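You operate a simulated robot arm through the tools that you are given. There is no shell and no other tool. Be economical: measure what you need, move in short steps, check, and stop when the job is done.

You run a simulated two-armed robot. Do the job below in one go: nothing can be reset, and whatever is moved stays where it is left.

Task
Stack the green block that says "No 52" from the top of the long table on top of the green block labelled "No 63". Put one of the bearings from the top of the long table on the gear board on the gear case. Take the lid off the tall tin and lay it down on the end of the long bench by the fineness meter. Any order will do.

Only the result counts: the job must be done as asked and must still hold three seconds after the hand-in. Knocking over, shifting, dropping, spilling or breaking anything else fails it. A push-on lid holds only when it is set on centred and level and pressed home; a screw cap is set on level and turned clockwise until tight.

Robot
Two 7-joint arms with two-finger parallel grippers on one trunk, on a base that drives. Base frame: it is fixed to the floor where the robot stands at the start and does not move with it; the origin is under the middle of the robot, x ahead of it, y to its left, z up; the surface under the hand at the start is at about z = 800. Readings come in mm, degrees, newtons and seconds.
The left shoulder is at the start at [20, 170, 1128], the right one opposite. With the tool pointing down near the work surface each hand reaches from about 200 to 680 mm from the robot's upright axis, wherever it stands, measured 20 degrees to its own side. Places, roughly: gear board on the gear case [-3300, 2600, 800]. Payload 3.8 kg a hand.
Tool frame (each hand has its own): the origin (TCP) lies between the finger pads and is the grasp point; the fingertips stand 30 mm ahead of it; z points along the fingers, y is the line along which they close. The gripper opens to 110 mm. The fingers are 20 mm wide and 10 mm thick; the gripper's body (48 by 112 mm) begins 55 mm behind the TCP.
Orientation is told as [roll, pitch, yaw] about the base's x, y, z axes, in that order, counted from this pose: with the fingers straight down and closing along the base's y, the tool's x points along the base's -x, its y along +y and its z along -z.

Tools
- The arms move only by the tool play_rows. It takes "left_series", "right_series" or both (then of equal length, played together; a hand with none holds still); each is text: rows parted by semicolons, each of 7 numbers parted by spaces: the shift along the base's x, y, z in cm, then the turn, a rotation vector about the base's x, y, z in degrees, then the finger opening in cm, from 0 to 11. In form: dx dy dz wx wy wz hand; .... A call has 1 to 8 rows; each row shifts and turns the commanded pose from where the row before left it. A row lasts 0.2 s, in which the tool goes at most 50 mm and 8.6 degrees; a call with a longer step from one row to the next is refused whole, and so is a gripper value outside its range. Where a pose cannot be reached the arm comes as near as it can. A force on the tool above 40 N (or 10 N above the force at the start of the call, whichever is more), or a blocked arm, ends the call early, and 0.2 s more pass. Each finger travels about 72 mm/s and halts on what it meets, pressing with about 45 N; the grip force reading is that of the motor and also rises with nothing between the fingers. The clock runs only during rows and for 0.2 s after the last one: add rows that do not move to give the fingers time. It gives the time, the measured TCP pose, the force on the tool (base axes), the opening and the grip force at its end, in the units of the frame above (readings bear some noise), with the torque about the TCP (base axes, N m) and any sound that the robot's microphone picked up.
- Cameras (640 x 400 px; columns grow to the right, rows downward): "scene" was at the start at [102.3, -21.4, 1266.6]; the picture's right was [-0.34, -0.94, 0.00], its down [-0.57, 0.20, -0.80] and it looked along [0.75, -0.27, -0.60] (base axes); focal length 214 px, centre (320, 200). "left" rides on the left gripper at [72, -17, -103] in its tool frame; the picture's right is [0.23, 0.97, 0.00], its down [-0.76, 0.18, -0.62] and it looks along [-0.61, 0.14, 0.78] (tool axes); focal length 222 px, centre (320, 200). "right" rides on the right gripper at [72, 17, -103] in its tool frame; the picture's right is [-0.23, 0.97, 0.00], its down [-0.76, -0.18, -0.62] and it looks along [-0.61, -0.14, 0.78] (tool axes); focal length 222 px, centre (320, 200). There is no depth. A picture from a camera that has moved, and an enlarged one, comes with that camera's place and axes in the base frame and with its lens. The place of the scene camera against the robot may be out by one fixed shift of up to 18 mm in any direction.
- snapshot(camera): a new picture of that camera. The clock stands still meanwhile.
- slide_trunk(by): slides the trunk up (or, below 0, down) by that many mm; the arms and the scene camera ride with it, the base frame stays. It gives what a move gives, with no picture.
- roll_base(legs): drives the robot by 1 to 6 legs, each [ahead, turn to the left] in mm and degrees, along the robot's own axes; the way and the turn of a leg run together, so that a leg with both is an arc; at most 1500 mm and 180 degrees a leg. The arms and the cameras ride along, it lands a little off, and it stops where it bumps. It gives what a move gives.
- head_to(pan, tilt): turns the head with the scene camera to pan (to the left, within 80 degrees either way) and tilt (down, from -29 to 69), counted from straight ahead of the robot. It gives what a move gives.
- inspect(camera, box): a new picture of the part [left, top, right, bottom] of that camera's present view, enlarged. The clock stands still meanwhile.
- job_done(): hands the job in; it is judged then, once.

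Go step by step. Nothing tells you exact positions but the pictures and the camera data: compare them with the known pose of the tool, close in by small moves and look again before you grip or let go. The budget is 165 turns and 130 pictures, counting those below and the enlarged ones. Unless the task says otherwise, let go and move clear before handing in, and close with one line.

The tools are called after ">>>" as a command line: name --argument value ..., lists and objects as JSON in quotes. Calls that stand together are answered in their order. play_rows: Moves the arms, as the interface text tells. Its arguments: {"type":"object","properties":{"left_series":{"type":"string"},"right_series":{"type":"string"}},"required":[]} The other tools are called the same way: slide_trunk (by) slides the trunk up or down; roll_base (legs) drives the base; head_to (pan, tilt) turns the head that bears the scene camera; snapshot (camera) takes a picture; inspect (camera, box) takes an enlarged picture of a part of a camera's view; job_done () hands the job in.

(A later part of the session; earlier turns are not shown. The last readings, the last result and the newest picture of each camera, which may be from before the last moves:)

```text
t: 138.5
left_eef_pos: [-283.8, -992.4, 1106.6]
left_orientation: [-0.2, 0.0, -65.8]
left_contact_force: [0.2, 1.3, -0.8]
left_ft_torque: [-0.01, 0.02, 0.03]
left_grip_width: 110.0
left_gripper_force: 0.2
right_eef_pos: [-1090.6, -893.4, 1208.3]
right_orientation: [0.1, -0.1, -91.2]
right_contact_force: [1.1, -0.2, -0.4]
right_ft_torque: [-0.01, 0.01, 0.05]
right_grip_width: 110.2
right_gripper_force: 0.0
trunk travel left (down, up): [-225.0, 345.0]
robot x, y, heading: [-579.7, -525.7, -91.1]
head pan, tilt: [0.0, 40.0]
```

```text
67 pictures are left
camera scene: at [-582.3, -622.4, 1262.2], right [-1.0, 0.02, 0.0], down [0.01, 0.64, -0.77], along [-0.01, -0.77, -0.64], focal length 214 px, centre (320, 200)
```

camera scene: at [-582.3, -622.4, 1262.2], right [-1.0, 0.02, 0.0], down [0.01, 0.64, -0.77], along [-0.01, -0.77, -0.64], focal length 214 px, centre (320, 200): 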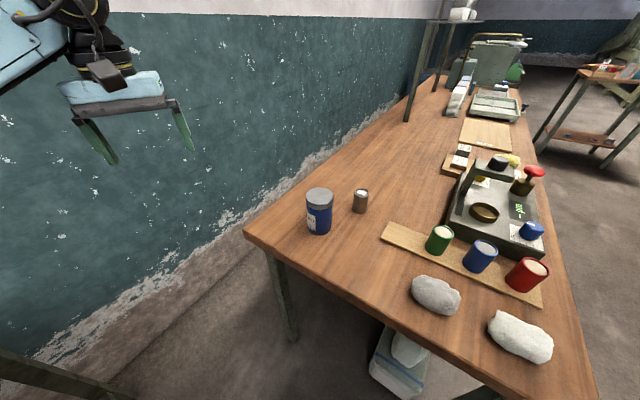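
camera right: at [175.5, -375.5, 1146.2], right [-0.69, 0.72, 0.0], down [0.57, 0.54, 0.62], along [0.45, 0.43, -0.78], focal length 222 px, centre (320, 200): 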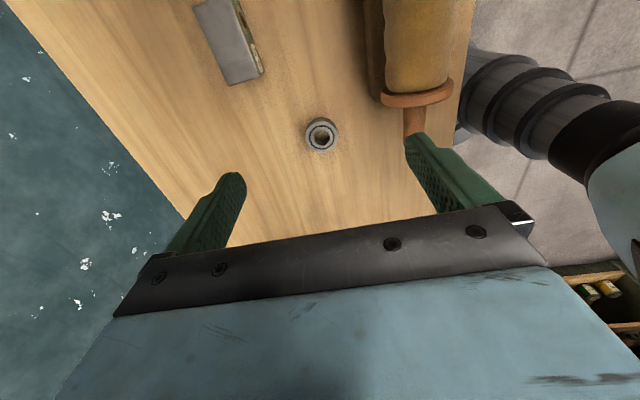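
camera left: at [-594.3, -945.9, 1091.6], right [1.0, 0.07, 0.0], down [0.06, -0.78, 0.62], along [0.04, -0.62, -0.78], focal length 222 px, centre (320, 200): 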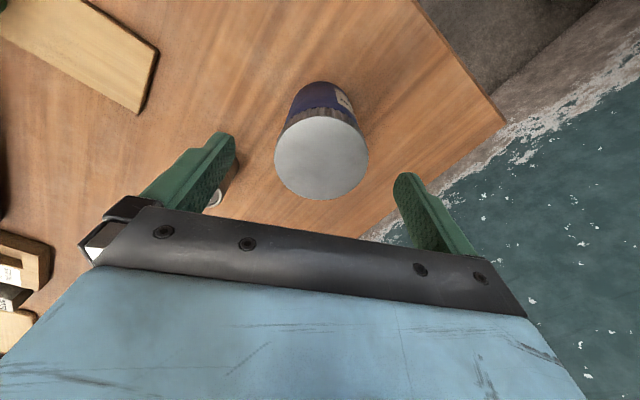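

The base faces the tin squarely. Now I'm swinging the right hand inward and tilting it forward, so it can hold the tin's body from my side.

>>> play_rows --right_series "4.4 0.3 -1.2 -7.86 0 0 8.5;4.4 0.3 -1.2 -7.86 0 0 8.5;4.4 0.3 -1.2 -7.86 0 0 8.5;4.4 0.3 -1.2 -7.86 0 0 8.5;4.4 0.3 -1.2 -7.86 0 0 8.5;4.4 0.3 -1.2 -7.86 0 0 8.5;4.4 0.3 -1.2 -7.86 0 0 8.5;0 0 0 0 0 0 8.5"

>>> snapshot --camera "scene"

>>> snapshot --camera "right"

```text
t: 140.3
left_eef_pos: [-285.2, -993.1, 1107.5]
left_orientation: [-0.1, 0.0, -65.7]
left_contact_force: [-0.2, 0.1, -0.1]
left_ft_torque: [0.01, -0.04, 0.02]
left_grip_width: 109.9
left_gripper_force: 0.1
right_eef_pos: [-781.3, -907.3, 1144.9]
right_orientation: [2.0, -55.0, -92.3]
right_contact_force: [-0.6, 0.7, -0.6]
right_ft_torque: [0.02, 0.0, 0.0]
right_grip_width: 84.9
right_gripper_force: 0.0
right hand out of reach, approached as far as the arm can: row 6, 7
trunk travel left (down, up): [-225.0, 345.0]
robot x, y, heading: [-579.1, -522.5, -91.2]
head pan, tilt: [0.0, 40.0]
```

```text
66 pictures are left
camera scene: at [-583.0, -622.1, 1262.2], right [-1.0, 0.02, 0.0], down [0.01, 0.64, -0.77], along [-0.01, -0.77, -0.64], focal length 214 px, centre (320, 200)
```

scene: 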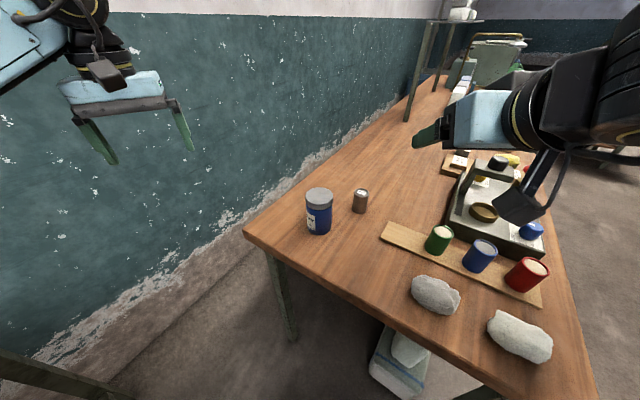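

```text
65 pictures are left
camera right: at [-761.9, -781.5, 1145.0], right [0.97, -0.14, 0.2], down [-0.2, 0.08, 0.98], along [-0.15, -0.99, 0.05], focal length 222 px, centre (320, 200)
```

right: 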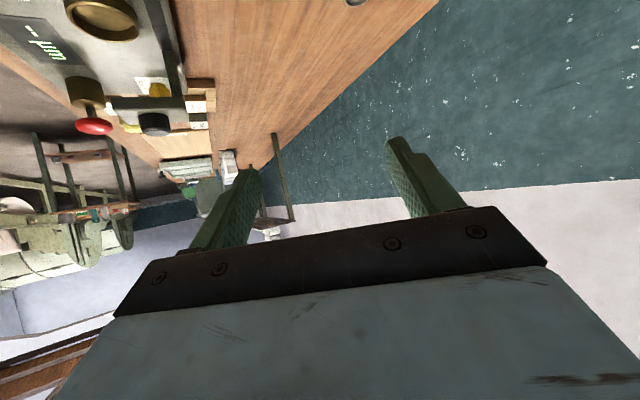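

The right hand was too folded there. I'm moving forward and down toward a spot above and in front of the tin, where the arm is more extended.

>>> play_rows --right_series "1.5 -2 -1.9 0 0 0 8.5;3 -1.5 -1.9 0 0 0 8.5;3 -1.2 -1.9 0 0 0 8.5;3 -1 -1.9 0 0 0 8.5;3 0 -1.9 0 0 0 8.5;3 0 -1.5 0 0 0 8.5;0 0 0 0 0 0 8.5"

>>> snapshot --camera "scene"

```text
t: 141.9
left_eef_pos: [-284.1, -993.3, 1107.2]
left_orientation: [-0.1, 0.0, -65.6]
left_contact_force: [-0.2, -0.7, -0.1]
left_ft_torque: [-0.01, -0.02, -0.01]
left_grip_width: 110.1
left_gripper_force: 0.1
right_eef_pos: [-612.9, -965.8, 1036.7]
right_orientation: [1.8, -55.1, -92.1]
right_contact_force: [-0.6, -0.1, 0.0]
right_ft_torque: [0.0, 0.01, 0.0]
right_grip_width: 85.2
right_gripper_force: 0.2
trunk travel left (down, up): [-225.0, 345.0]
robot x, y, heading: [-579.1, -527.6, -91.0]
head pan, tilt: [0.0, 40.0]
```

```text
64 pictures are left
camera scene: at [-582.7, -622.5, 1262.1], right [-1.0, 0.02, 0.0], down [0.01, 0.64, -0.77], along [-0.01, -0.77, -0.64], focal length 214 px, centre (320, 200)
```

scene: 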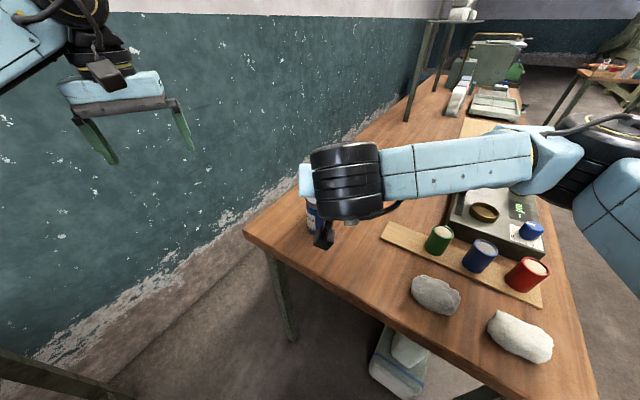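

The right arm reached (-613,-966,1037). I'm centring on the tin in x and checking with both cameras before lowering.

>>> play_rows --right_series "2.4 0.3 -1 0 0 0 8.5;0 0 -1.5 0 0 0 8.5;0 0 0 0 0 0 8.5"

>>> snapshot --camera "right"

>>> snapshot --camera "left"

```text
t: 142.7
left_eef_pos: [-283.7, -992.2, 1106.5]
left_orientation: [-0.1, 0.0, -65.7]
left_contact_force: [0.0, 0.1, 0.0]
left_ft_torque: [0.0, 0.01, 0.01]
left_grip_width: 110.1
left_gripper_force: 0.1
right_eef_pos: [-588.1, -962.5, 1011.9]
right_orientation: [1.7, -55.1, -91.9]
right_contact_force: [0.1, -0.6, 0.0]
right_ft_torque: [0.0, 0.05, 0.0]
right_grip_width: 85.0
right_gripper_force: 0.0
trunk travel left (down, up): [-225.0, 345.0]
robot x, y, heading: [-585.1, -520.8, -91.2]
head pan, tilt: [0.0, 40.0]
```

```text
63 pictures are left
camera right: at [-570.1, -838.3, 1011.5], right [0.97, -0.14, 0.2], down [-0.19, 0.08, 0.98], along [-0.15, -0.99, 0.05], focal length 222 px, centre (320, 200)
```

right: 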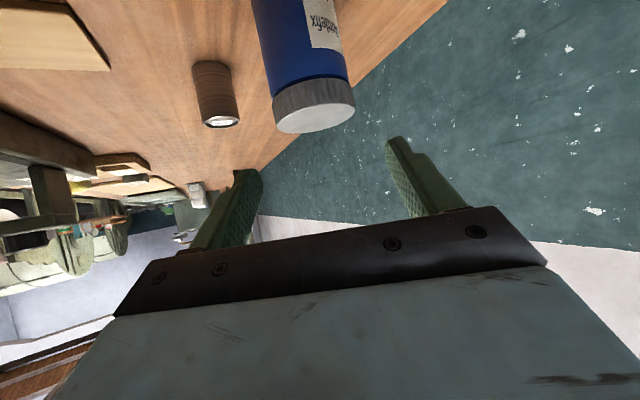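

```text
62 pictures are left
camera left: at [-329.0, -932.3, 1209.8], right [0.79, 0.61, 0.0], down [0.48, -0.62, 0.62], along [0.38, -0.5, -0.78], focal length 222 px, centre (320, 200)
```

left: 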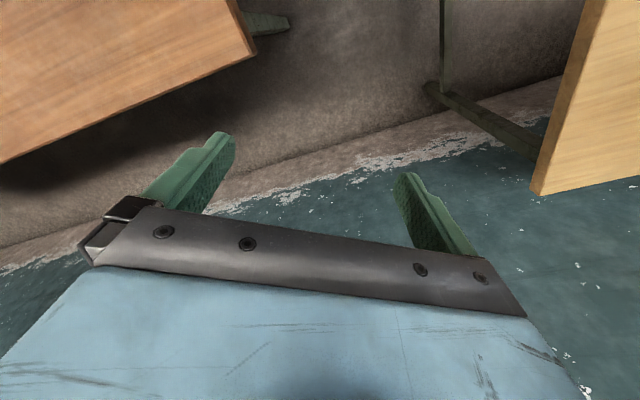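

The lid centre is confirmed at about (-589,-1021,954). I'm lowering the right hand in front of the tin with its fingers straddling it.

>>> play_rows --right_series "0 0.3 -2.5 0 0 0 8.5;0 0 -2.5 0 0 0 8.5;0 0 -2.5 0 0 0 8.5;0 0 -2 0 0 0 8.5;0 0 0 0 0 0 8.5"

>>> snapshot --camera "right"

>>> snapshot --camera "scene"

```text
t: 143.9
left_eef_pos: [-285.2, -992.3, 1107.0]
left_orientation: [-0.1, 0.0, -65.7]
left_contact_force: [0.1, 0.5, -0.1]
left_ft_torque: [0.01, 0.02, 0.01]
left_grip_width: 110.0
left_gripper_force: 0.1
right_eef_pos: [-588.2, -959.2, 914.9]
right_orientation: [1.7, -55.1, -92.0]
right_contact_force: [-0.2, -0.9, -0.2]
right_ft_torque: [0.0, 0.04, 0.02]
right_grip_width: 84.9
right_gripper_force: 0.1
trunk travel left (down, up): [-225.0, 345.0]
robot x, y, heading: [-579.8, -524.7, -91.0]
head pan, tilt: [0.0, 40.0]
```

```text
61 pictures are left
camera right: at [-570.3, -833.7, 915.1], right [0.97, -0.14, 0.2], down [-0.19, 0.08, 0.98], along [-0.15, -0.99, 0.05], focal length 222 px, centre (320, 200)
```

right: 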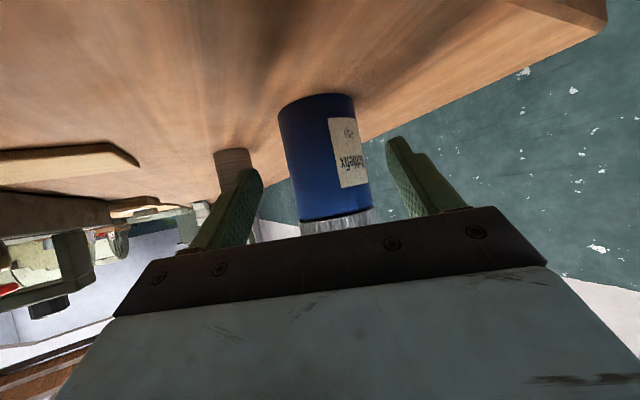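

```text
60 pictures are left
camera scene: at [-582.3, -622.5, 1262.1], right [-1.0, 0.02, 0.0], down [0.01, 0.64, -0.77], along [-0.01, -0.77, -0.64], focal length 214 px, centre (320, 200)
```

scene: 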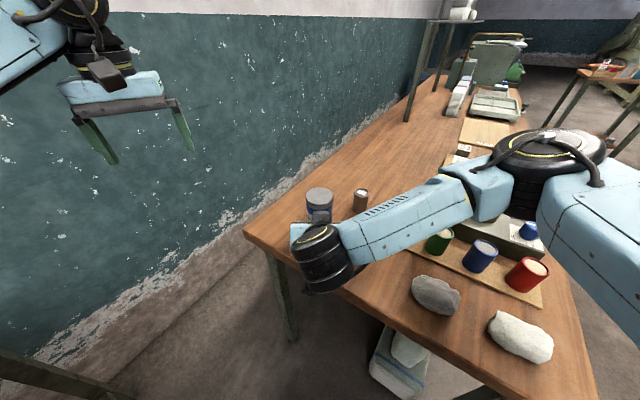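

The fingers straddle the tin well. I'm moving forward to it and closing the right hand on its body.

>>> play_rows --right_series "0 -2 -0.6 0 0 0 8.5;0 -2 -0.6 0 0 0 8.5;0 -1 0 0 0 0 8.5;0 0 0 0 0 0 8.5"

>>> snapshot --camera "right"

```text
t: 144.9
left_eef_pos: [-283.1, -992.4, 1106.5]
left_orientation: [-0.2, 0.0, -65.7]
left_contact_force: [-0.4, -0.3, 1.1]
left_ft_torque: [-0.01, -0.01, 0.02]
left_grip_width: 109.9
left_gripper_force: 0.1
right_eef_pos: [-587.7, -1008.7, 903.3]
right_orientation: [1.7, -55.0, -92.1]
right_contact_force: [-0.7, 0.0, -0.8]
right_ft_torque: [0.04, -0.02, 0.03]
right_grip_width: 85.1
right_gripper_force: 0.1
trunk travel left (down, up): [-225.0, 345.0]
robot x, y, heading: [-576.4, -523.5, -91.3]
head pan, tilt: [0.0, 40.0]
```

```text
59 pictures are left
camera right: at [-570.5, -883.5, 903.4], right [0.97, -0.14, 0.2], down [-0.19, 0.08, 0.98], along [-0.15, -0.99, 0.05], focal length 222 px, centre (320, 200)
```

right: 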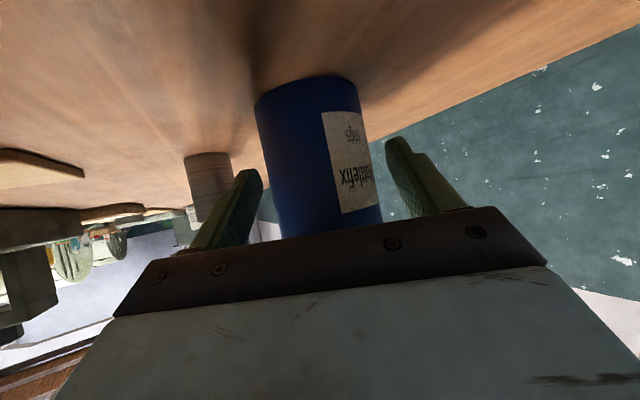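

>>> play_rows --right_series "-0.2 0 0 0 0 0 7.5;0 0 0 0 0 0 6.7;0 0 0 0 0 0 6.2;0 0 0 0 0 0 5.5;0 0 0 0 0 0 5.5;0 0 0 0 0 0 5.5"

>>> snapshot --camera "right"

```text
t: 146.3
left_eef_pos: [-284.3, -992.5, 1107.1]
left_orientation: [-0.1, -0.1, -65.6]
left_contact_force: [0.7, -0.2, -1.6]
left_ft_torque: [-0.02, 0.0, 0.0]
left_grip_width: 109.8
left_gripper_force: 0.0
right_eef_pos: [-591.7, -1009.3, 904.7]
right_orientation: [1.7, -55.1, -92.0]
right_contact_force: [-0.4, -0.4, 0.5]
right_ft_torque: [-0.04, 0.08, 0.01]
right_grip_width: 62.0
right_gripper_force: 45.3
trunk travel left (down, up): [-225.0, 345.0]
robot x, y, heading: [-579.0, -525.2, -91.0]
head pan, tilt: [0.0, 40.0]
```

```text
58 pictures are left
camera right: at [-573.0, -883.9, 903.7], right [0.97, -0.14, 0.2], down [-0.19, 0.08, 0.98], along [-0.15, -0.99, 0.05], focal length 222 px, centre (320, 200)
```

right: 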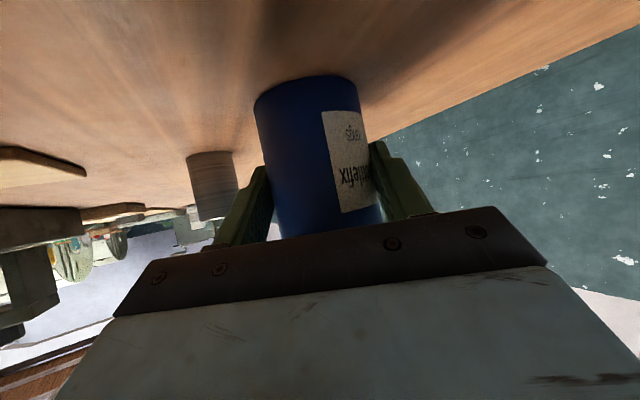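

The tin body is held at 62 mm. Now I'm bringing the left hand over the lid, turned to the start of a counter-clockwise stroke.

>>> play_rows --left_series "-4.37 -0.4 0 0 0 -8.4 11;-4.37 -0.4 0 0 0 -8.4 11;-4.37 -0.4 0 0 0 -8.4 11;-4.37 -0.4 0 0 0 -8.4 11;-4.37 -0.4 0 0 0 -8.4 11;-4.37 -0.4 0 0 0 -8.4 11;-4.37 -0.4 0 0 0 -8.4 11;0 0 0 0 0 0 11"

>>> snapshot --camera "left"

>>> snapshot --camera "scene"

```text
t: 148.1
left_eef_pos: [-591.5, -1021.2, 1106.5]
left_orientation: [-0.1, 0.0, -124.7]
left_contact_force: [-0.1, -0.7, 0.1]
left_ft_torque: [-0.02, 0.0, 0.01]
left_grip_width: 110.1
left_gripper_force: 0.1
right_eef_pos: [-590.5, -1009.0, 903.8]
right_orientation: [1.8, -55.0, -92.0]
right_contact_force: [1.2, -0.1, 0.6]
right_ft_torque: [0.01, 0.04, -0.02]
right_grip_width: 62.2
right_gripper_force: 45.4
trunk travel left (down, up): [-225.0, 345.0]
robot x, y, heading: [-579.9, -526.5, -91.4]
head pan, tilt: [0.0, 40.0]
```

```text
57 pictures are left
camera left: at [-563.4, -951.4, 1208.4], right [0.93, -0.37, 0.0], down [-0.28, -0.73, 0.62], along [-0.23, -0.58, -0.78], focal length 222 px, centre (320, 200)
```

left: 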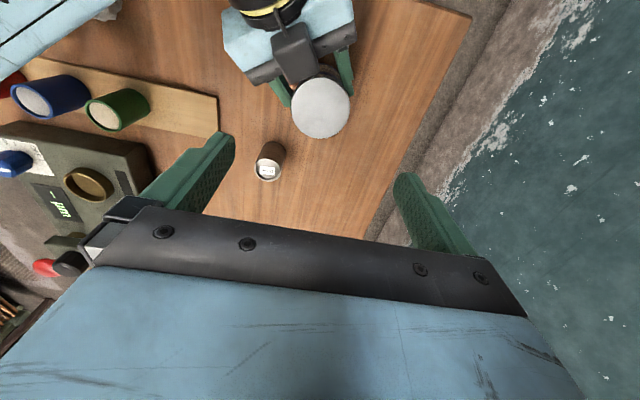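

```text
56 pictures are left
camera scene: at [-581.9, -622.5, 1262.1], right [-1.0, 0.02, 0.0], down [0.01, 0.64, -0.77], along [-0.01, -0.77, -0.64], focal length 214 px, centre (320, 200)
```

scene: 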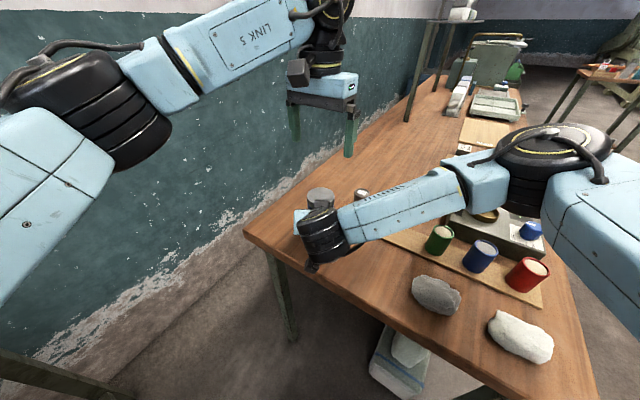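

Something box-like shows on top of the right gripper near the lid. I'm zooming in to check clearance before lowering the left hand.

>>> inspect --camera "left" --box '[200, 0, 400, 160]'

>>> inspect --camera "scene" --box '[270, 160, 390, 290]'

```text
2.50 times, centred on (300, 80) of left
camera zoom: at [-563.4, -951.4, 1208.4], right [0.93, -0.37, 0.0], down [-0.28, -0.73, 0.62], along [-0.23, -0.58, -0.78], focal length 555 px, centre (370, 500)
```

zoom: 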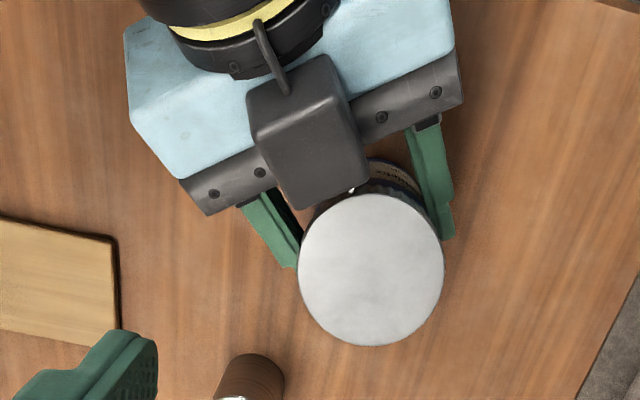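

```text
3.08 times, centred on (330, 225) of scene
camera zoom: at [-581.9, -622.5, 1262.1], right [-1.0, 0.02, 0.0], down [0.01, 0.64, -0.77], along [-0.01, -0.77, -0.64], focal length 660 px, centre (289, 123)
```

zoom: 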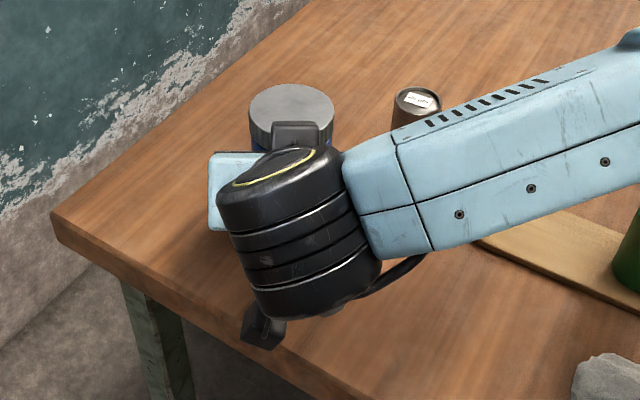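

The gripper housing sits close behind the lid, so I'll keep the strokes between -15° and +45°. I'm turning the left hand a little, lowering onto the rim and closing.

>>> play_rows --left_series "0 0.1 -2.5 0 0 8.4 11;0 0 -2.5 0 0 8.4 11;0 0 -2.5 0 0 2 11;0 0 -2.5 0 0 0 11;0 0 -1.5 0 0 0 11;0 0 0 0 0 0 11"

>>> snapshot --camera "left"

>>> snapshot --camera "scene"

```text
t: 149.5
left_eef_pos: [-589.7, -1019.9, 990.4]
left_orientation: [0.0, 0.1, -105.6]
left_contact_force: [-0.8, -0.3, 0.4]
left_ft_torque: [0.0, -0.01, -0.02]
left_grip_width: 110.1
left_gripper_force: 0.0
right_eef_pos: [-590.5, -1009.1, 904.1]
right_orientation: [1.8, -55.0, -92.0]
right_contact_force: [-0.2, 0.8, 1.2]
right_ft_torque: [0.02, 0.12, -0.02]
right_grip_width: 62.0
right_gripper_force: 44.7
trunk travel left (down, up): [-225.0, 345.0]
robot x, y, heading: [-579.5, -524.0, -90.9]
head pan, tilt: [0.0, 40.0]
```

```text
53 pictures are left
camera left: at [-586.6, -944.5, 1094.0], right [1.0, -0.04, 0.0], down [-0.03, -0.78, 0.62], along [-0.03, -0.62, -0.78], focal length 222 px, centre (320, 200)
```

left: 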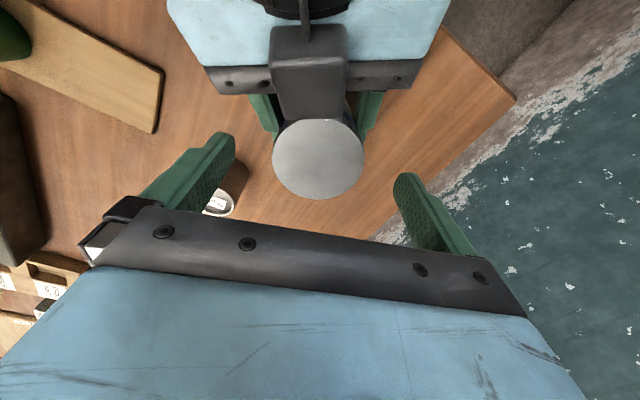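

```text
52 pictures are left
camera scene: at [-582.3, -622.4, 1262.2], right [-1.0, 0.02, 0.0], down [0.01, 0.64, -0.77], along [-0.01, -0.77, -0.64], focal length 214 px, centre (320, 200)
```

scene: 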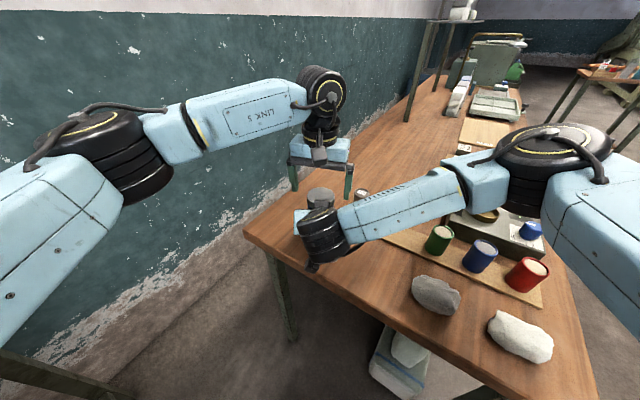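

>>> play_rows --left_series "-0.15 0.05 -1 0 0 0 11;0 0 -0.8 0 0 0 11;0 0 0 0 0 0 9;0 0 0 0 0 0 7.5;0 0 0 0 0 0 6;0 0 0 0 0 0 5.5;0 0 0 0 0 0 5.5"

>>> play_rows --left_series "0 0 0 0 0 8 5.5;0 0 0 0 0 8 5.5;0 0 0 0 0 0 5.5" --right_series "0 0 0 0 0 0 5.5;0 0 0 0 0 0 5.5;0 0 0 0 0 0 5.5"

>>> snapshot --camera "left"

>>> snapshot --camera "right"

```text
t: 151.1
left_eef_pos: [-590.8, -1020.2, 973.5]
left_orientation: [0.0, 0.0, -105.5]
left_contact_force: [5.5, -2.5, -0.5]
left_ft_torque: [-0.09, -0.29, 0.03]
left_grip_width: 63.0
left_gripper_force: 45.0
right_eef_pos: [-591.6, -1009.0, 903.6]
right_orientation: [1.7, -55.1, -92.1]
right_contact_force: [-5.2, 1.6, 3.7]
right_ft_torque: [-0.17, -0.06, -0.04]
right_grip_width: 61.8
right_gripper_force: 45.1
trunk travel left (down, up): [-225.0, 345.0]
robot x, y, heading: [-578.9, -525.8, -91.4]
head pan, tilt: [0.0, 40.0]
```

```text
t: 151.9
left_eef_pos: [-591.1, -1018.7, 972.9]
left_orientation: [-0.1, -0.1, -89.6]
left_contact_force: [3.5, -3.1, -1.9]
left_ft_torque: [-0.31, -0.55, 0.01]
left_grip_width: 63.5
left_gripper_force: 44.8
right_eef_pos: [-592.3, -1010.7, 904.3]
right_orientation: [1.7, -55.1, -91.9]
right_contact_force: [-4.6, 1.9, 3.7]
right_ft_torque: [-0.03, 0.56, -0.02]
right_grip_width: 61.8
right_gripper_force: 44.6
trunk travel left (down, up): [-225.0, 345.0]
robot x, y, heading: [-578.1, -521.7, -91.1]
head pan, tilt: [0.0, 40.0]
```

```text
51 pictures are left
camera left: at [-609.2, -945.9, 1076.3], right [0.97, 0.23, 0.0], down [0.18, -0.76, 0.62], along [0.14, -0.61, -0.78], focal length 222 px, centre (320, 200)
```

left: 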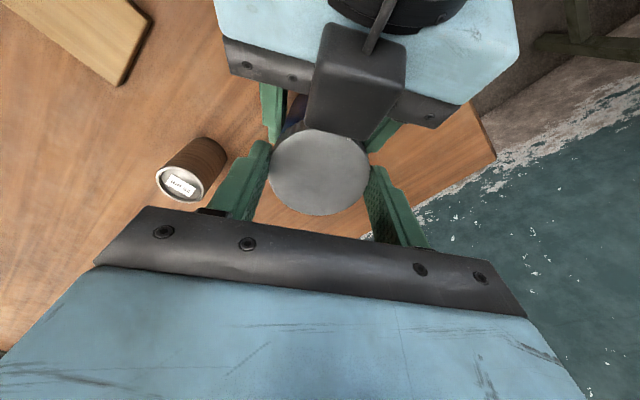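

```text
50 pictures are left
camera right: at [-573.1, -883.8, 903.8], right [0.97, -0.14, 0.2], down [-0.19, 0.08, 0.98], along [-0.15, -0.99, 0.05], focal length 222 px, centre (320, 200)
```

right: 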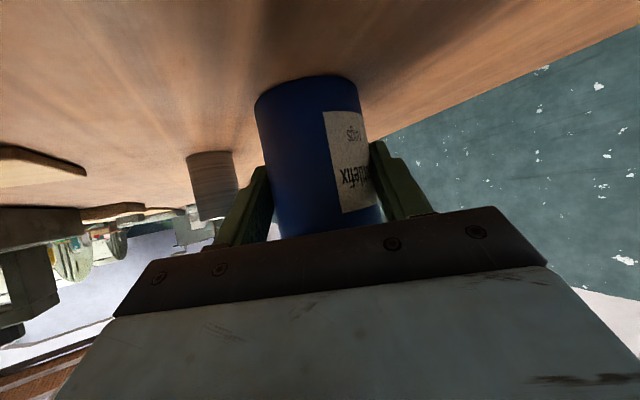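

The body stayed put (label unmoved) while the lid hand turned 16°. I'm continuing the stroke.

>>> play_rows --left_series "0 0 0 0 0 8 5.5;0 0 0 0 0 8 5.5;0 0 0 0 0 8 5.5;0 0 0 0 0 8 5.5;0 0 0 0 0 8 5.5;0 0 0 0 0 0 5.5"

>>> snapshot --camera "left"

```text
t: 153.3
left_eef_pos: [-591.0, -1017.7, 973.9]
left_orientation: [-0.2, 0.1, -49.6]
left_contact_force: [-9.9, -10.3, -6.5]
left_ft_torque: [-0.76, 0.59, -0.14]
left_grip_width: 63.5
left_gripper_force: 44.7
right_eef_pos: [-589.7, -1008.5, 904.7]
right_orientation: [2.0, -55.0, -92.0]
right_contact_force: [9.1, 9.8, 5.0]
right_ft_torque: [0.06, 0.1, 0.2]
right_grip_width: 61.3
right_gripper_force: 45.0
trunk travel left (down, up): [-225.0, 345.0]
robot x, y, heading: [-581.5, -525.2, -91.3]
head pan, tilt: [0.0, 40.0]
```

```text
49 pictures are left
camera left: at [-651.4, -972.8, 1077.3], right [0.59, 0.8, 0.0], down [0.63, -0.46, 0.62], along [0.5, -0.37, -0.78], focal length 222 px, centre (320, 200)
```

left: 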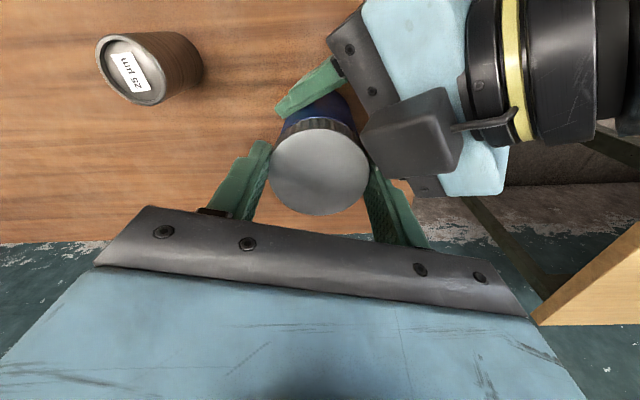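

I'm near the housing, so I'm opening, turning back and re-gripping for another stroke.

>>> play_rows --left_series "0 0 0 0 0 -4 6.5;0 0 0 0 0 0 7.5;0 0 0 0 0 -8 8;0 0 0 0 0 -8 8;0 0 0 0 0 -8 8;0 0 0 0 0 -8 8;0 0 0 0 0 -8 8;0 0 0 0 0 -8 8"

>>> snapshot --camera "left"

>>> snapshot --camera "right"

```text
t: 155.1
left_eef_pos: [-590.5, -1018.9, 973.4]
left_orientation: [-0.1, 0.0, -101.8]
left_contact_force: [0.3, 0.3, 0.1]
left_ft_torque: [0.01, -0.01, 0.0]
left_grip_width: 80.1
left_gripper_force: 0.1
right_eef_pos: [-591.0, -1008.6, 904.0]
right_orientation: [1.7, -55.0, -92.0]
right_contact_force: [-0.6, 0.4, -0.4]
right_ft_torque: [0.01, -0.02, -0.02]
right_grip_width: 61.1
right_gripper_force: 45.1
trunk travel left (down, up): [-225.0, 345.0]
robot x, y, heading: [-577.4, -523.2, -90.8]
head pan, tilt: [0.0, 40.0]
```

```text
48 pictures are left
camera left: at [-592.7, -944.2, 1076.7], right [1.0, 0.02, 0.0], down [0.02, -0.78, 0.62], along [0.01, -0.62, -0.78], focal length 222 px, centre (320, 200)
```

left: 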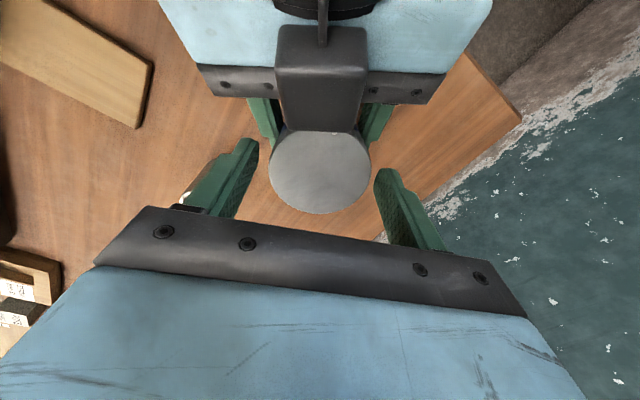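

```text
47 pictures are left
camera right: at [-572.9, -883.8, 903.7], right [0.97, -0.14, 0.2], down [-0.19, 0.08, 0.98], along [-0.15, -0.99, 0.05], focal length 222 px, centre (320, 200)
```

right: 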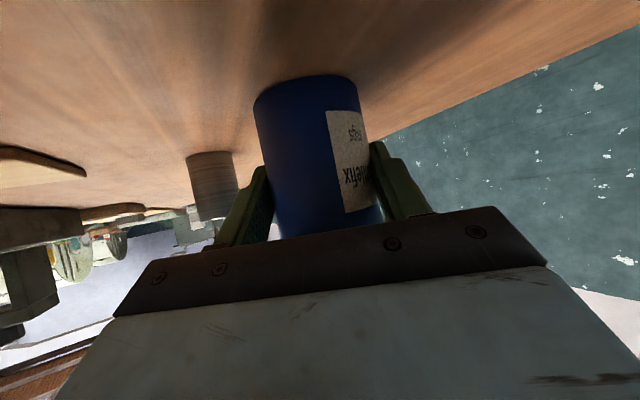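

The body held; the label shifted only about 3°. I'm re-gripping and making a second stroke.

>>> play_rows --left_series "0 0 0 0 0 0 6.5;0 0 0 0 0 0 5.5;0 0 0 0 0 0 5.5;0 0 0 0 0 8 5.5;0 0 0 0 0 8 5.5;0 0 0 0 0 8 5.5;0 0 0 0 0 8 5.5;0 0 0 0 0 8 5.5"

>>> play_rows --left_series "0 0 0 0 0 8 5.5;0 0 0.1 0 0 0 5.5;0 0 0.1 0 0 0 5.5;0 0 0 0 0 0 5.5"

>>> snapshot --camera "right"

```text
t: 156.9
left_eef_pos: [-591.6, -1020.0, 973.7]
left_orientation: [-0.2, -0.1, -61.5]
left_contact_force: [-2.9, -5.5, 0.1]
left_ft_torque: [-0.16, -0.15, -0.02]
left_grip_width: 63.5
left_gripper_force: 44.7
right_eef_pos: [-590.8, -1008.3, 904.9]
right_orientation: [1.6, -55.0, -91.9]
right_contact_force: [2.9, 6.3, 0.7]
right_ft_torque: [-0.22, 0.32, -0.01]
right_grip_width: 60.8
right_gripper_force: 45.1
trunk travel left (down, up): [-225.0, 345.0]
robot x, y, heading: [-582.4, -520.8, -90.8]
head pan, tilt: [0.0, 40.0]
```

```text
t: 157.9
left_eef_pos: [-592.0, -1019.5, 974.5]
left_orientation: [-0.1, -0.1, -53.6]
left_contact_force: [-4.2, -12.0, -6.2]
left_ft_torque: [-0.64, 0.13, -0.07]
left_grip_width: 63.4
left_gripper_force: 45.3
right_eef_pos: [-590.7, -1008.2, 904.5]
right_orientation: [1.9, -55.1, -92.0]
right_contact_force: [4.9, 10.9, 5.6]
right_ft_torque: [-0.23, 0.21, 0.11]
right_grip_width: 60.8
right_gripper_force: 45.2
trunk travel left (down, up): [-225.0, 345.0]
robot x, y, heading: [-577.3, -523.3, -91.1]
head pan, tilt: [0.0, 40.0]
```

```text
46 pictures are left
camera right: at [-572.4, -883.6, 904.2], right [0.97, -0.14, 0.2], down [-0.2, 0.08, 0.98], along [-0.15, -0.99, 0.05], focal length 222 px, centre (320, 200)
```

right: 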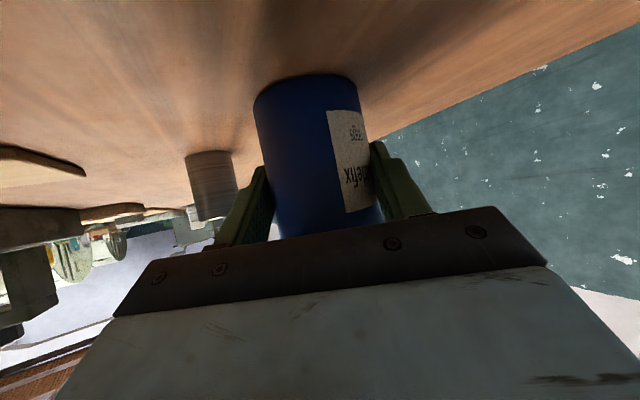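

The lid still hangs on. I'm testing a gentle pull upward with the body held.

>>> play_rows --left_series "0 0 0.1 0 0 0 5.5;0 0 0.1 0 0 0 5.5;0 0 0.1 0 0 0 5.5;0 0 0 0 0 0 5.5"

>>> inspect --camera "left" --box '[220, 70, 420, 230]'

```text
t: 158.9
left_eef_pos: [-590.2, -1018.1, 978.1]
left_orientation: [0.1, 0.0, -53.7]
left_contact_force: [-8.9, -16.1, -23.2]
left_ft_torque: [-0.7, 0.39, -0.06]
left_grip_width: 63.1
left_gripper_force: 44.4
right_eef_pos: [-588.7, -1009.7, 906.2]
right_orientation: [1.9, -55.2, -92.1]
right_contact_force: [8.3, 14.7, 21.9]
right_ft_torque: [-0.59, 0.27, 0.1]
right_grip_width: 60.9
right_gripper_force: 45.4
trunk travel left (down, up): [-225.0, 345.0]
robot x, y, heading: [-579.8, -523.3, -91.2]
head pan, tilt: [0.0, 40.0]
```

```text
2.50 times, centred on (320, 150) of left
camera zoom: at [-647.7, -970.1, 1080.4], right [0.65, 0.76, 0.0], down [0.59, -0.51, 0.62], along [0.47, -0.4, -0.78], focal length 555 px, centre (320, 325)
```

zoom: 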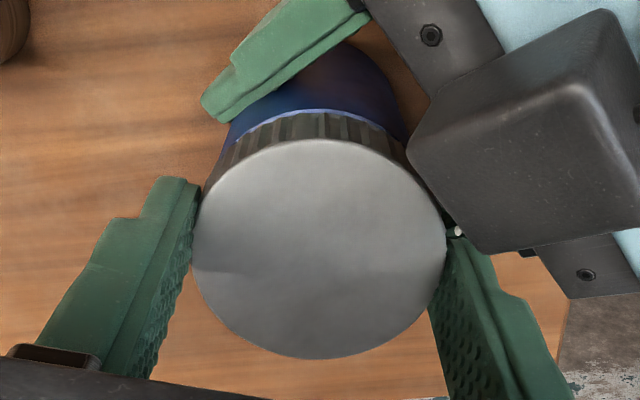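

It resists 22 N, so it is threaded; I'll keep unscrewing. I'm easing down, resetting and making stroke three.

>>> play_rows --left_series "0 0 -0.4 0 0 0 5.5;0 0 0 0 0 0 6.5;0 0 0 0 0 -4 7.5;0 0 0 0 0 -8 8;0 0 0 0 0 -8 8;0 0 0 0 0 -8 8;0 0 0 0 0 -8 8;0 0 0 0 0 -8 8"

>>> play_rows --left_series "0 0 0 0 0 -8 8;0 0 0 0 0 0 6.5;0 0 0 0 0 0 5.5;0 0 0 0 0 0 5.5;0 0 0 0 0 8 5.5;0 0 0 0 0 8 5.5;0 0 0 0 0 8 5.5;0 0 0 0 0 8 5.5"

>>> play_rows --left_series "0 0 0 0 0 8 5.5;0 0 0 0 0 8 5.5;0 0 0 0 0 0 5.5"

>>> snapshot --camera "right"

```text
t: 160.7
left_eef_pos: [-590.8, -1019.7, 975.6]
left_orientation: [-0.1, 0.0, -97.7]
left_contact_force: [-0.3, -0.7, -0.4]
left_ft_torque: [-0.04, 0.02, -0.02]
left_grip_width: 79.7
left_gripper_force: 0.0
right_eef_pos: [-590.8, -1009.7, 904.7]
right_orientation: [1.6, -55.0, -92.1]
right_contact_force: [-0.5, -0.4, -0.1]
right_ft_torque: [0.05, 0.05, 0.0]
right_grip_width: 60.5
right_gripper_force: 44.7
trunk travel left (down, up): [-225.0, 345.0]
robot x, y, heading: [-578.7, -526.1, -91.1]
head pan, tilt: [0.0, 40.0]
```

```text
t: 162.5
left_eef_pos: [-591.0, -1019.1, 975.8]
left_orientation: [-0.1, 0.0, -73.7]
left_contact_force: [-3.2, -1.2, 2.5]
left_ft_torque: [-0.26, -0.3, -0.01]
left_grip_width: 63.2
left_gripper_force: 44.9
right_eef_pos: [-590.8, -1009.6, 902.6]
right_orientation: [1.7, -55.0, -91.9]
right_contact_force: [2.7, 1.3, -5.5]
right_ft_torque: [0.28, 0.46, 0.06]
right_grip_width: 60.5
right_gripper_force: 44.7
trunk travel left (down, up): [-225.0, 345.0]
robot x, y, heading: [-577.7, -524.5, -91.1]
head pan, tilt: [0.0, 40.0]
```

```text
t: 163.3
left_eef_pos: [-590.7, -1018.7, 975.3]
left_orientation: [-0.2, 0.0, -57.6]
left_contact_force: [-8.2, -0.7, 7.6]
left_ft_torque: [-0.11, -0.04, -0.03]
left_grip_width: 63.0
left_gripper_force: 44.5
right_eef_pos: [-590.0, -1008.2, 903.5]
right_orientation: [1.8, -55.0, -91.9]
right_contact_force: [7.3, 0.2, -8.7]
right_ft_torque: [0.05, 0.69, 0.1]
right_grip_width: 60.8
right_gripper_force: 44.5
trunk travel left (down, up): [-225.0, 345.0]
robot x, y, heading: [-578.9, -530.9, -90.9]
head pan, tilt: [0.0, 40.0]
```

```text
44 pictures are left
camera right: at [-572.6, -883.3, 903.5], right [0.97, -0.14, 0.2], down [-0.19, 0.08, 0.98], along [-0.15, -0.99, 0.05], focal length 222 px, centre (320, 200)
```

right: 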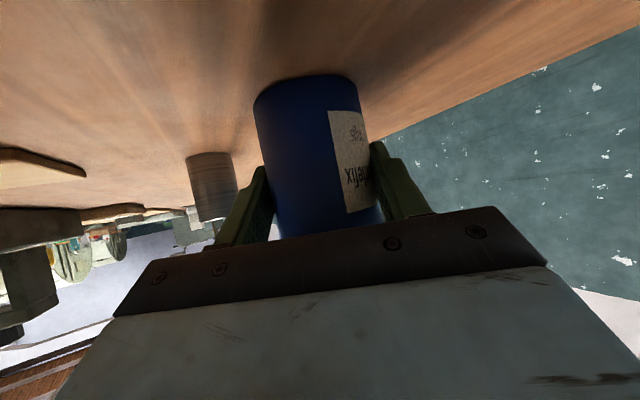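

The lid now pushes up as it turns, so the thread is coming out. Stroke four, with a slight rise.

>>> play_rows --left_series "0 0 0.05 0 0 0 6.5;0 0 0 0 0 -4 7.5;0 0 0 0 0 -8 8;0 0 0 0 0 -8 8;0 0 0 0 0 -8 8;0 0 0 0 0 -8 8;0 0 0 0 0 -8 8;0 0 0 0 0 -4 7"

>>> play_rows --left_series "0 0 0 0 0 0 6;0 0 0 0 0 0 5.5;0 0 0 0 0 0 5.5;0 0 0.02 0 0 8 5.5;0 0 0.02 0 0 8 5.5;0 0 0.02 0 0 8 5.5;0 0 0.02 0 0 8 5.5;0 0 0.02 0 0 8 5.5"

>>> play_rows --left_series "0 0 0.05 0 0 8 5.5;0 0 0.1 0 0 0 5.5;0 0 0.1 0 0 0 5.5;0 0 0 0 0 0 5.5"

>>> inspect --camera "left" --box '[220, 70, 420, 230]'

```text
t: 165.1
left_eef_pos: [-591.5, -1018.9, 974.1]
left_orientation: [0.0, 0.1, -105.7]
left_contact_force: [0.4, 0.4, 0.9]
left_ft_torque: [-0.01, -0.04, 0.0]
left_grip_width: 70.1
left_gripper_force: 0.1
right_eef_pos: [-590.9, -1009.0, 903.2]
right_orientation: [1.8, -55.1, -92.0]
right_contact_force: [0.3, 0.4, -1.9]
right_ft_torque: [0.03, 0.02, -0.01]
right_grip_width: 60.4
right_gripper_force: 45.0
trunk travel left (down, up): [-225.0, 345.0]
robot x, y, heading: [-582.1, -525.2, -91.3]
head pan, tilt: [0.0, 40.0]
```

```text
t: 166.9
left_eef_pos: [-591.4, -1020.5, 976.4]
left_orientation: [-0.2, 0.0, -65.6]
left_contact_force: [-0.9, 1.1, -4.0]
left_ft_torque: [-0.72, -0.38, -0.02]
left_grip_width: 62.8
left_gripper_force: 44.9
right_eef_pos: [-591.5, -1010.8, 904.4]
right_orientation: [1.8, -55.2, -92.0]
right_contact_force: [1.1, -1.5, 2.2]
right_ft_torque: [0.79, 0.48, 0.04]
right_grip_width: 60.3
right_gripper_force: 44.7
trunk travel left (down, up): [-225.0, 345.0]
robot x, y, heading: [-579.4, -522.3, -91.1]
head pan, tilt: [0.0, 40.0]
```

```text
t: 167.9
left_eef_pos: [-590.7, -1019.2, 976.6]
left_orientation: [-0.1, 0.0, -57.6]
left_contact_force: [-4.6, -12.3, -21.5]
left_ft_torque: [-0.62, 0.0, 0.0]
left_grip_width: 62.8
left_gripper_force: 45.0
right_eef_pos: [-590.0, -1009.3, 904.9]
right_orientation: [1.9, -55.2, -92.1]
right_contact_force: [5.5, 12.9, 19.2]
right_ft_torque: [-0.48, 0.35, 0.03]
right_grip_width: 60.5
right_gripper_force: 45.6
trunk travel left (down, up): [-225.0, 345.0]
robot x, y, heading: [-578.7, -522.0, -91.1]
head pan, tilt: [0.0, 40.0]
```

```text
2.50 times, centred on (320, 150) of left
camera zoom: at [-644.3, -965.7, 1081.3], right [0.7, 0.71, 0.0], down [0.56, -0.55, 0.62], along [0.44, -0.44, -0.78], focal length 555 px, centre (320, 325)
```

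zoom: 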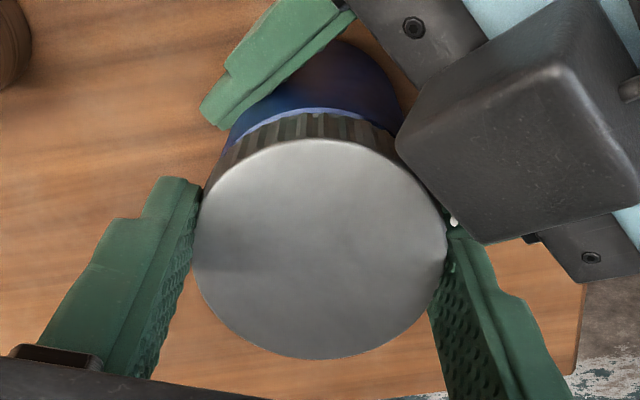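

The lid turns with little torque and the body holds, about 200° so far, but it isn't free yet. Continuing with stroke five.

>>> play_rows --left_series "0 0 -0.15 0 0 0 5.5;0 0 0 0 0 -4 7;0 0 0 0 0 -8 8;0 0 0 0 0 -8 8;0 0 0 0 0 -8 8;0 0 0 0 0 -8 8;0 0 0 0 0 -8 8;0 0 0 0 0 -8 7"

>>> play_rows --left_series "0 0 0 0 0 0 6;0 0 0 0 0 0 5.5;0 0 0 0 0 0 5.5;0 0 0.02 0 0 8 5.5;0 0 0.02 0 0 8 5.5;0 0 0.02 0 0 8 5.5;0 0 0.02 0 0 8 5.5;0 0 0.02 0 0 8 5.5"

>>> play_rows --left_series "0 0 0.02 0 0 8 5.5;0 0 0.05 0 0 5 5.5;0 0 0.1 0 0 0 5.5;0 0 0 0 0 0 5.5"

```text
t: 169.7
left_eef_pos: [-591.9, -1020.2, 976.0]
left_orientation: [-0.2, 0.0, -109.8]
left_contact_force: [-0.4, 0.4, 0.0]
left_ft_torque: [0.0, -0.05, 0.02]
left_grip_width: 69.9
left_gripper_force: 0.1
right_eef_pos: [-591.9, -1008.1, 904.6]
right_orientation: [1.8, -55.0, -92.0]
right_contact_force: [-0.3, 0.5, -0.1]
right_ft_torque: [0.01, 0.09, 0.0]
right_grip_width: 60.5
right_gripper_force: 45.1
trunk travel left (down, up): [-225.0, 345.0]
robot x, y, heading: [-579.8, -525.1, -91.2]
head pan, tilt: [0.0, 40.0]
```

```text
t: 171.5
left_eef_pos: [-590.6, -1019.5, 977.6]
left_orientation: [-0.2, -0.1, -69.5]
left_contact_force: [-1.7, -8.1, -3.9]
left_ft_torque: [-0.96, -0.33, -0.02]
left_grip_width: 63.2
left_gripper_force: 45.5
right_eef_pos: [-590.5, -1008.3, 903.6]
right_orientation: [1.8, -55.1, -91.9]
right_contact_force: [2.6, 8.7, 3.4]
right_ft_torque: [0.3, 0.49, 0.08]
right_grip_width: 60.3
right_gripper_force: 44.8
trunk travel left (down, up): [-225.0, 345.0]
robot x, y, heading: [-576.1, -522.2, -90.8]
head pan, tilt: [0.0, 40.0]
```

```text
t: 172.5
left_eef_pos: [-591.2, -1019.9, 979.7]
left_orientation: [0.0, 0.0, -56.6]
left_contact_force: [-4.7, -13.8, -13.9]
left_ft_torque: [-0.88, 0.1, 0.01]
left_grip_width: 62.7
left_gripper_force: 44.9
right_eef_pos: [-590.1, -1009.6, 906.2]
right_orientation: [1.8, -55.2, -92.2]
right_contact_force: [5.1, 13.5, 13.8]
right_ft_torque: [-0.32, 0.34, 0.06]
right_grip_width: 60.3
right_gripper_force: 45.1
trunk travel left (down, up): [-225.0, 345.0]
robot x, y, heading: [-581.9, -522.3, -90.8]
head pan, tilt: [0.0, 40.0]
```

I'm checking the seam closely and the tin's label.

>>> inspect --camera "left" --box '[270, 80, 370, 150]'

>>> snapshot --camera "right"

```text
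5.71 times, centred on (320, 115) of left
camera zoom: at [-645.4, -967.6, 1082.9], right [0.69, 0.73, 0.0], down [0.57, -0.54, 0.62], along [0.45, -0.43, -0.78], focal length 1269 px, centre (320, 686)
```

zoom: 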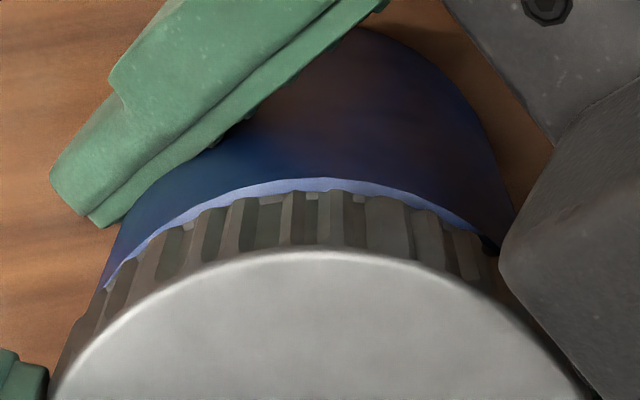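

```text
41 pictures are left
camera right: at [-572.3, -883.9, 904.6], right [0.97, -0.14, 0.21], down [-0.2, 0.08, 0.98], along [-0.15, -0.99, 0.05], focal length 222 px, centre (320, 200)
```

right: 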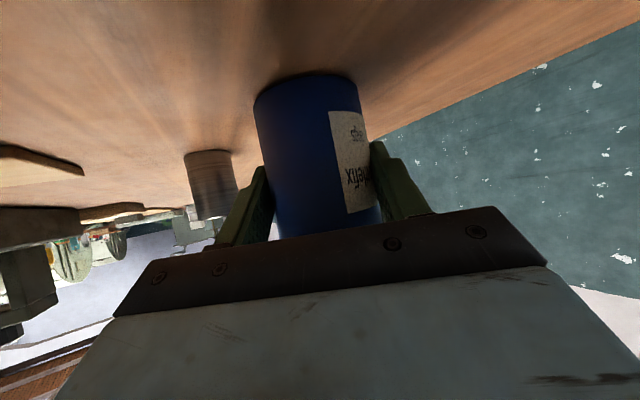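

The gap below the lid is growing, so it is unscrewing. Stroke six.

>>> play_rows --left_series "0 0 -0.2 0 0 0 5.5;0 0 0 0 0 -4 7;0 0 0 0 0 -8 8;0 0 0 0 0 -8 8;0 0 0 0 0 -8 8;0 0 0 0 0 -8 8;0 0 0 0 0 -8 8;0 0 0 0 0 -8 7"

>>> play_rows --left_series "0 0 0 0 0 0 6;0 0 0 0 0 0 5.5;0 0 0 0 0 0 5.5;0 0 0.02 0 0 8 5.5;0 0 0.02 0 0 8 5.5;0 0 0.02 0 0 8 5.5;0 0 0.02 0 0 8 5.5;0 0 0.02 0 0 8 5.5"

>>> play_rows --left_series "0 0 0.02 0 0 8 5.5;0 0 0.05 0 0 4 5.5;0 0 0.1 0 0 0 5.5;0 0 0 0 0 0 5.5"

```text
t: 174.3
left_eef_pos: [-591.4, -1019.6, 977.8]
left_orientation: [-0.1, -0.1, -108.8]
left_contact_force: [0.2, -0.3, 0.0]
left_ft_torque: [-0.02, 0.0, -0.01]
left_grip_width: 69.9
left_gripper_force: 0.0
right_eef_pos: [-591.2, -1009.4, 903.9]
right_orientation: [1.8, -54.9, -92.0]
right_contact_force: [0.4, -0.3, -2.3]
right_ft_torque: [0.05, -0.04, 0.01]
right_grip_width: 60.3
right_gripper_force: 45.1
trunk travel left (down, up): [-225.0, 345.0]
robot x, y, heading: [-580.7, -521.7, -91.0]
head pan, tilt: [0.0, 40.0]
```

```text
t: 176.1
left_eef_pos: [-591.1, -1018.2, 977.8]
left_orientation: [-0.1, -0.1, -68.6]
left_contact_force: [-0.4, 0.2, -0.7]
left_ft_torque: [0.01, 0.01, 0.0]
left_grip_width: 62.7
left_gripper_force: 45.2
right_eef_pos: [-591.1, -1008.6, 904.3]
right_orientation: [1.7, -55.0, -92.0]
right_contact_force: [-0.3, -0.3, -1.4]
right_ft_torque: [-0.01, 0.02, 0.02]
right_grip_width: 60.1
right_gripper_force: 45.1
trunk travel left (down, up): [-225.0, 345.0]
robot x, y, heading: [-580.6, -527.4, -91.0]
head pan, tilt: [0.0, 40.0]
```

```text
t: 177.1
left_eef_pos: [-591.9, -1019.1, 981.4]
left_orientation: [0.0, 0.0, -56.6]
left_contact_force: [-0.6, 0.0, -1.1]
left_ft_torque: [0.01, 0.03, 0.01]
left_grip_width: 63.0
left_gripper_force: 44.9
right_eef_pos: [-590.2, -1008.7, 904.6]
right_orientation: [1.7, -55.0, -92.0]
right_contact_force: [0.5, -0.5, -1.5]
right_ft_torque: [0.01, 0.0, 0.05]
right_grip_width: 60.5
right_gripper_force: 44.9
trunk travel left (down, up): [-225.0, 345.0]
robot x, y, heading: [-580.7, -526.4, -91.4]
head pan, tilt: [0.0, 40.0]
```

All forces dropped to zero and the lid is free. I'm lifting it straight up slowly.

>>> play_rows --left_series "0 -0.1 0.3 0 0 0 5.5;0 -0.1 0.5 0 0 0 5.5;0 0 1 0 0 0 5.5;0 0 1.5 0 0 0 5.5;0 0 2 0 0 0 5.5;0 0 2 0 0 0 5.5;0 0 0 0 0 0 5.5"

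>>> snapshot --camera "scene"

>>> snapshot --camera "left"

```text
t: 178.7
left_eef_pos: [-592.1, -1020.3, 1053.4]
left_orientation: [0.1, 0.1, -56.7]
left_contact_force: [0.0, 0.1, -0.5]
left_ft_torque: [0.01, -0.01, -0.02]
left_grip_width: 63.0
left_gripper_force: 44.6
right_eef_pos: [-590.9, -1009.9, 904.3]
right_orientation: [1.7, -55.1, -92.1]
right_contact_force: [0.3, 0.5, -1.7]
right_ft_torque: [0.01, 0.0, 0.0]
right_grip_width: 60.6
right_gripper_force: 45.5
trunk travel left (down, up): [-225.0, 345.0]
robot x, y, heading: [-580.9, -523.4, -90.8]
head pan, tilt: [0.0, 40.0]
```

```text
40 pictures are left
camera scene: at [-582.3, -622.7, 1262.1], right [-1.0, 0.02, 0.0], down [0.01, 0.64, -0.77], along [-0.01, -0.77, -0.64], focal length 214 px, centre (320, 200)
```

scene: 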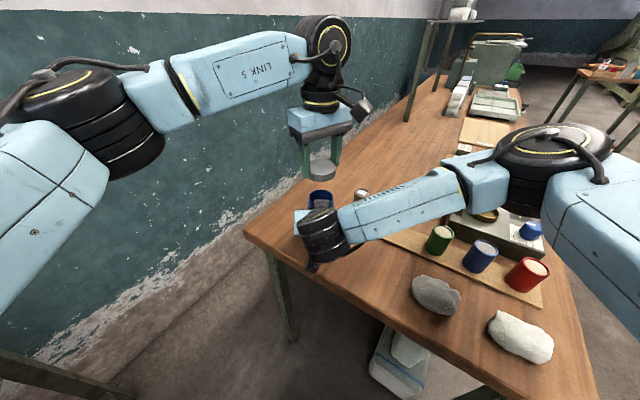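

```text
39 pictures are left
camera left: at [-645.5, -968.3, 1156.6], right [0.69, 0.72, 0.0], down [0.57, -0.54, 0.62], along [0.45, -0.43, -0.78], focal length 222 px, centre (320, 200)
```

left: 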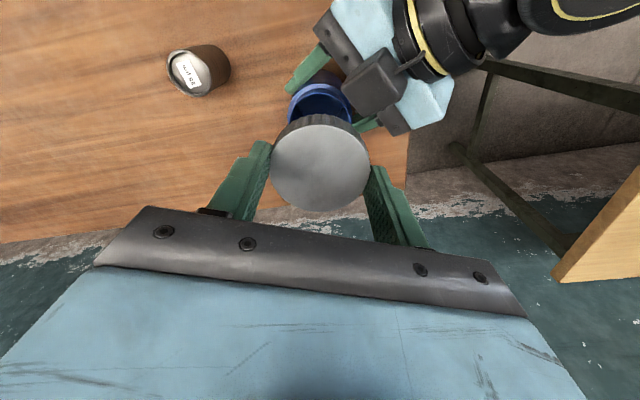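

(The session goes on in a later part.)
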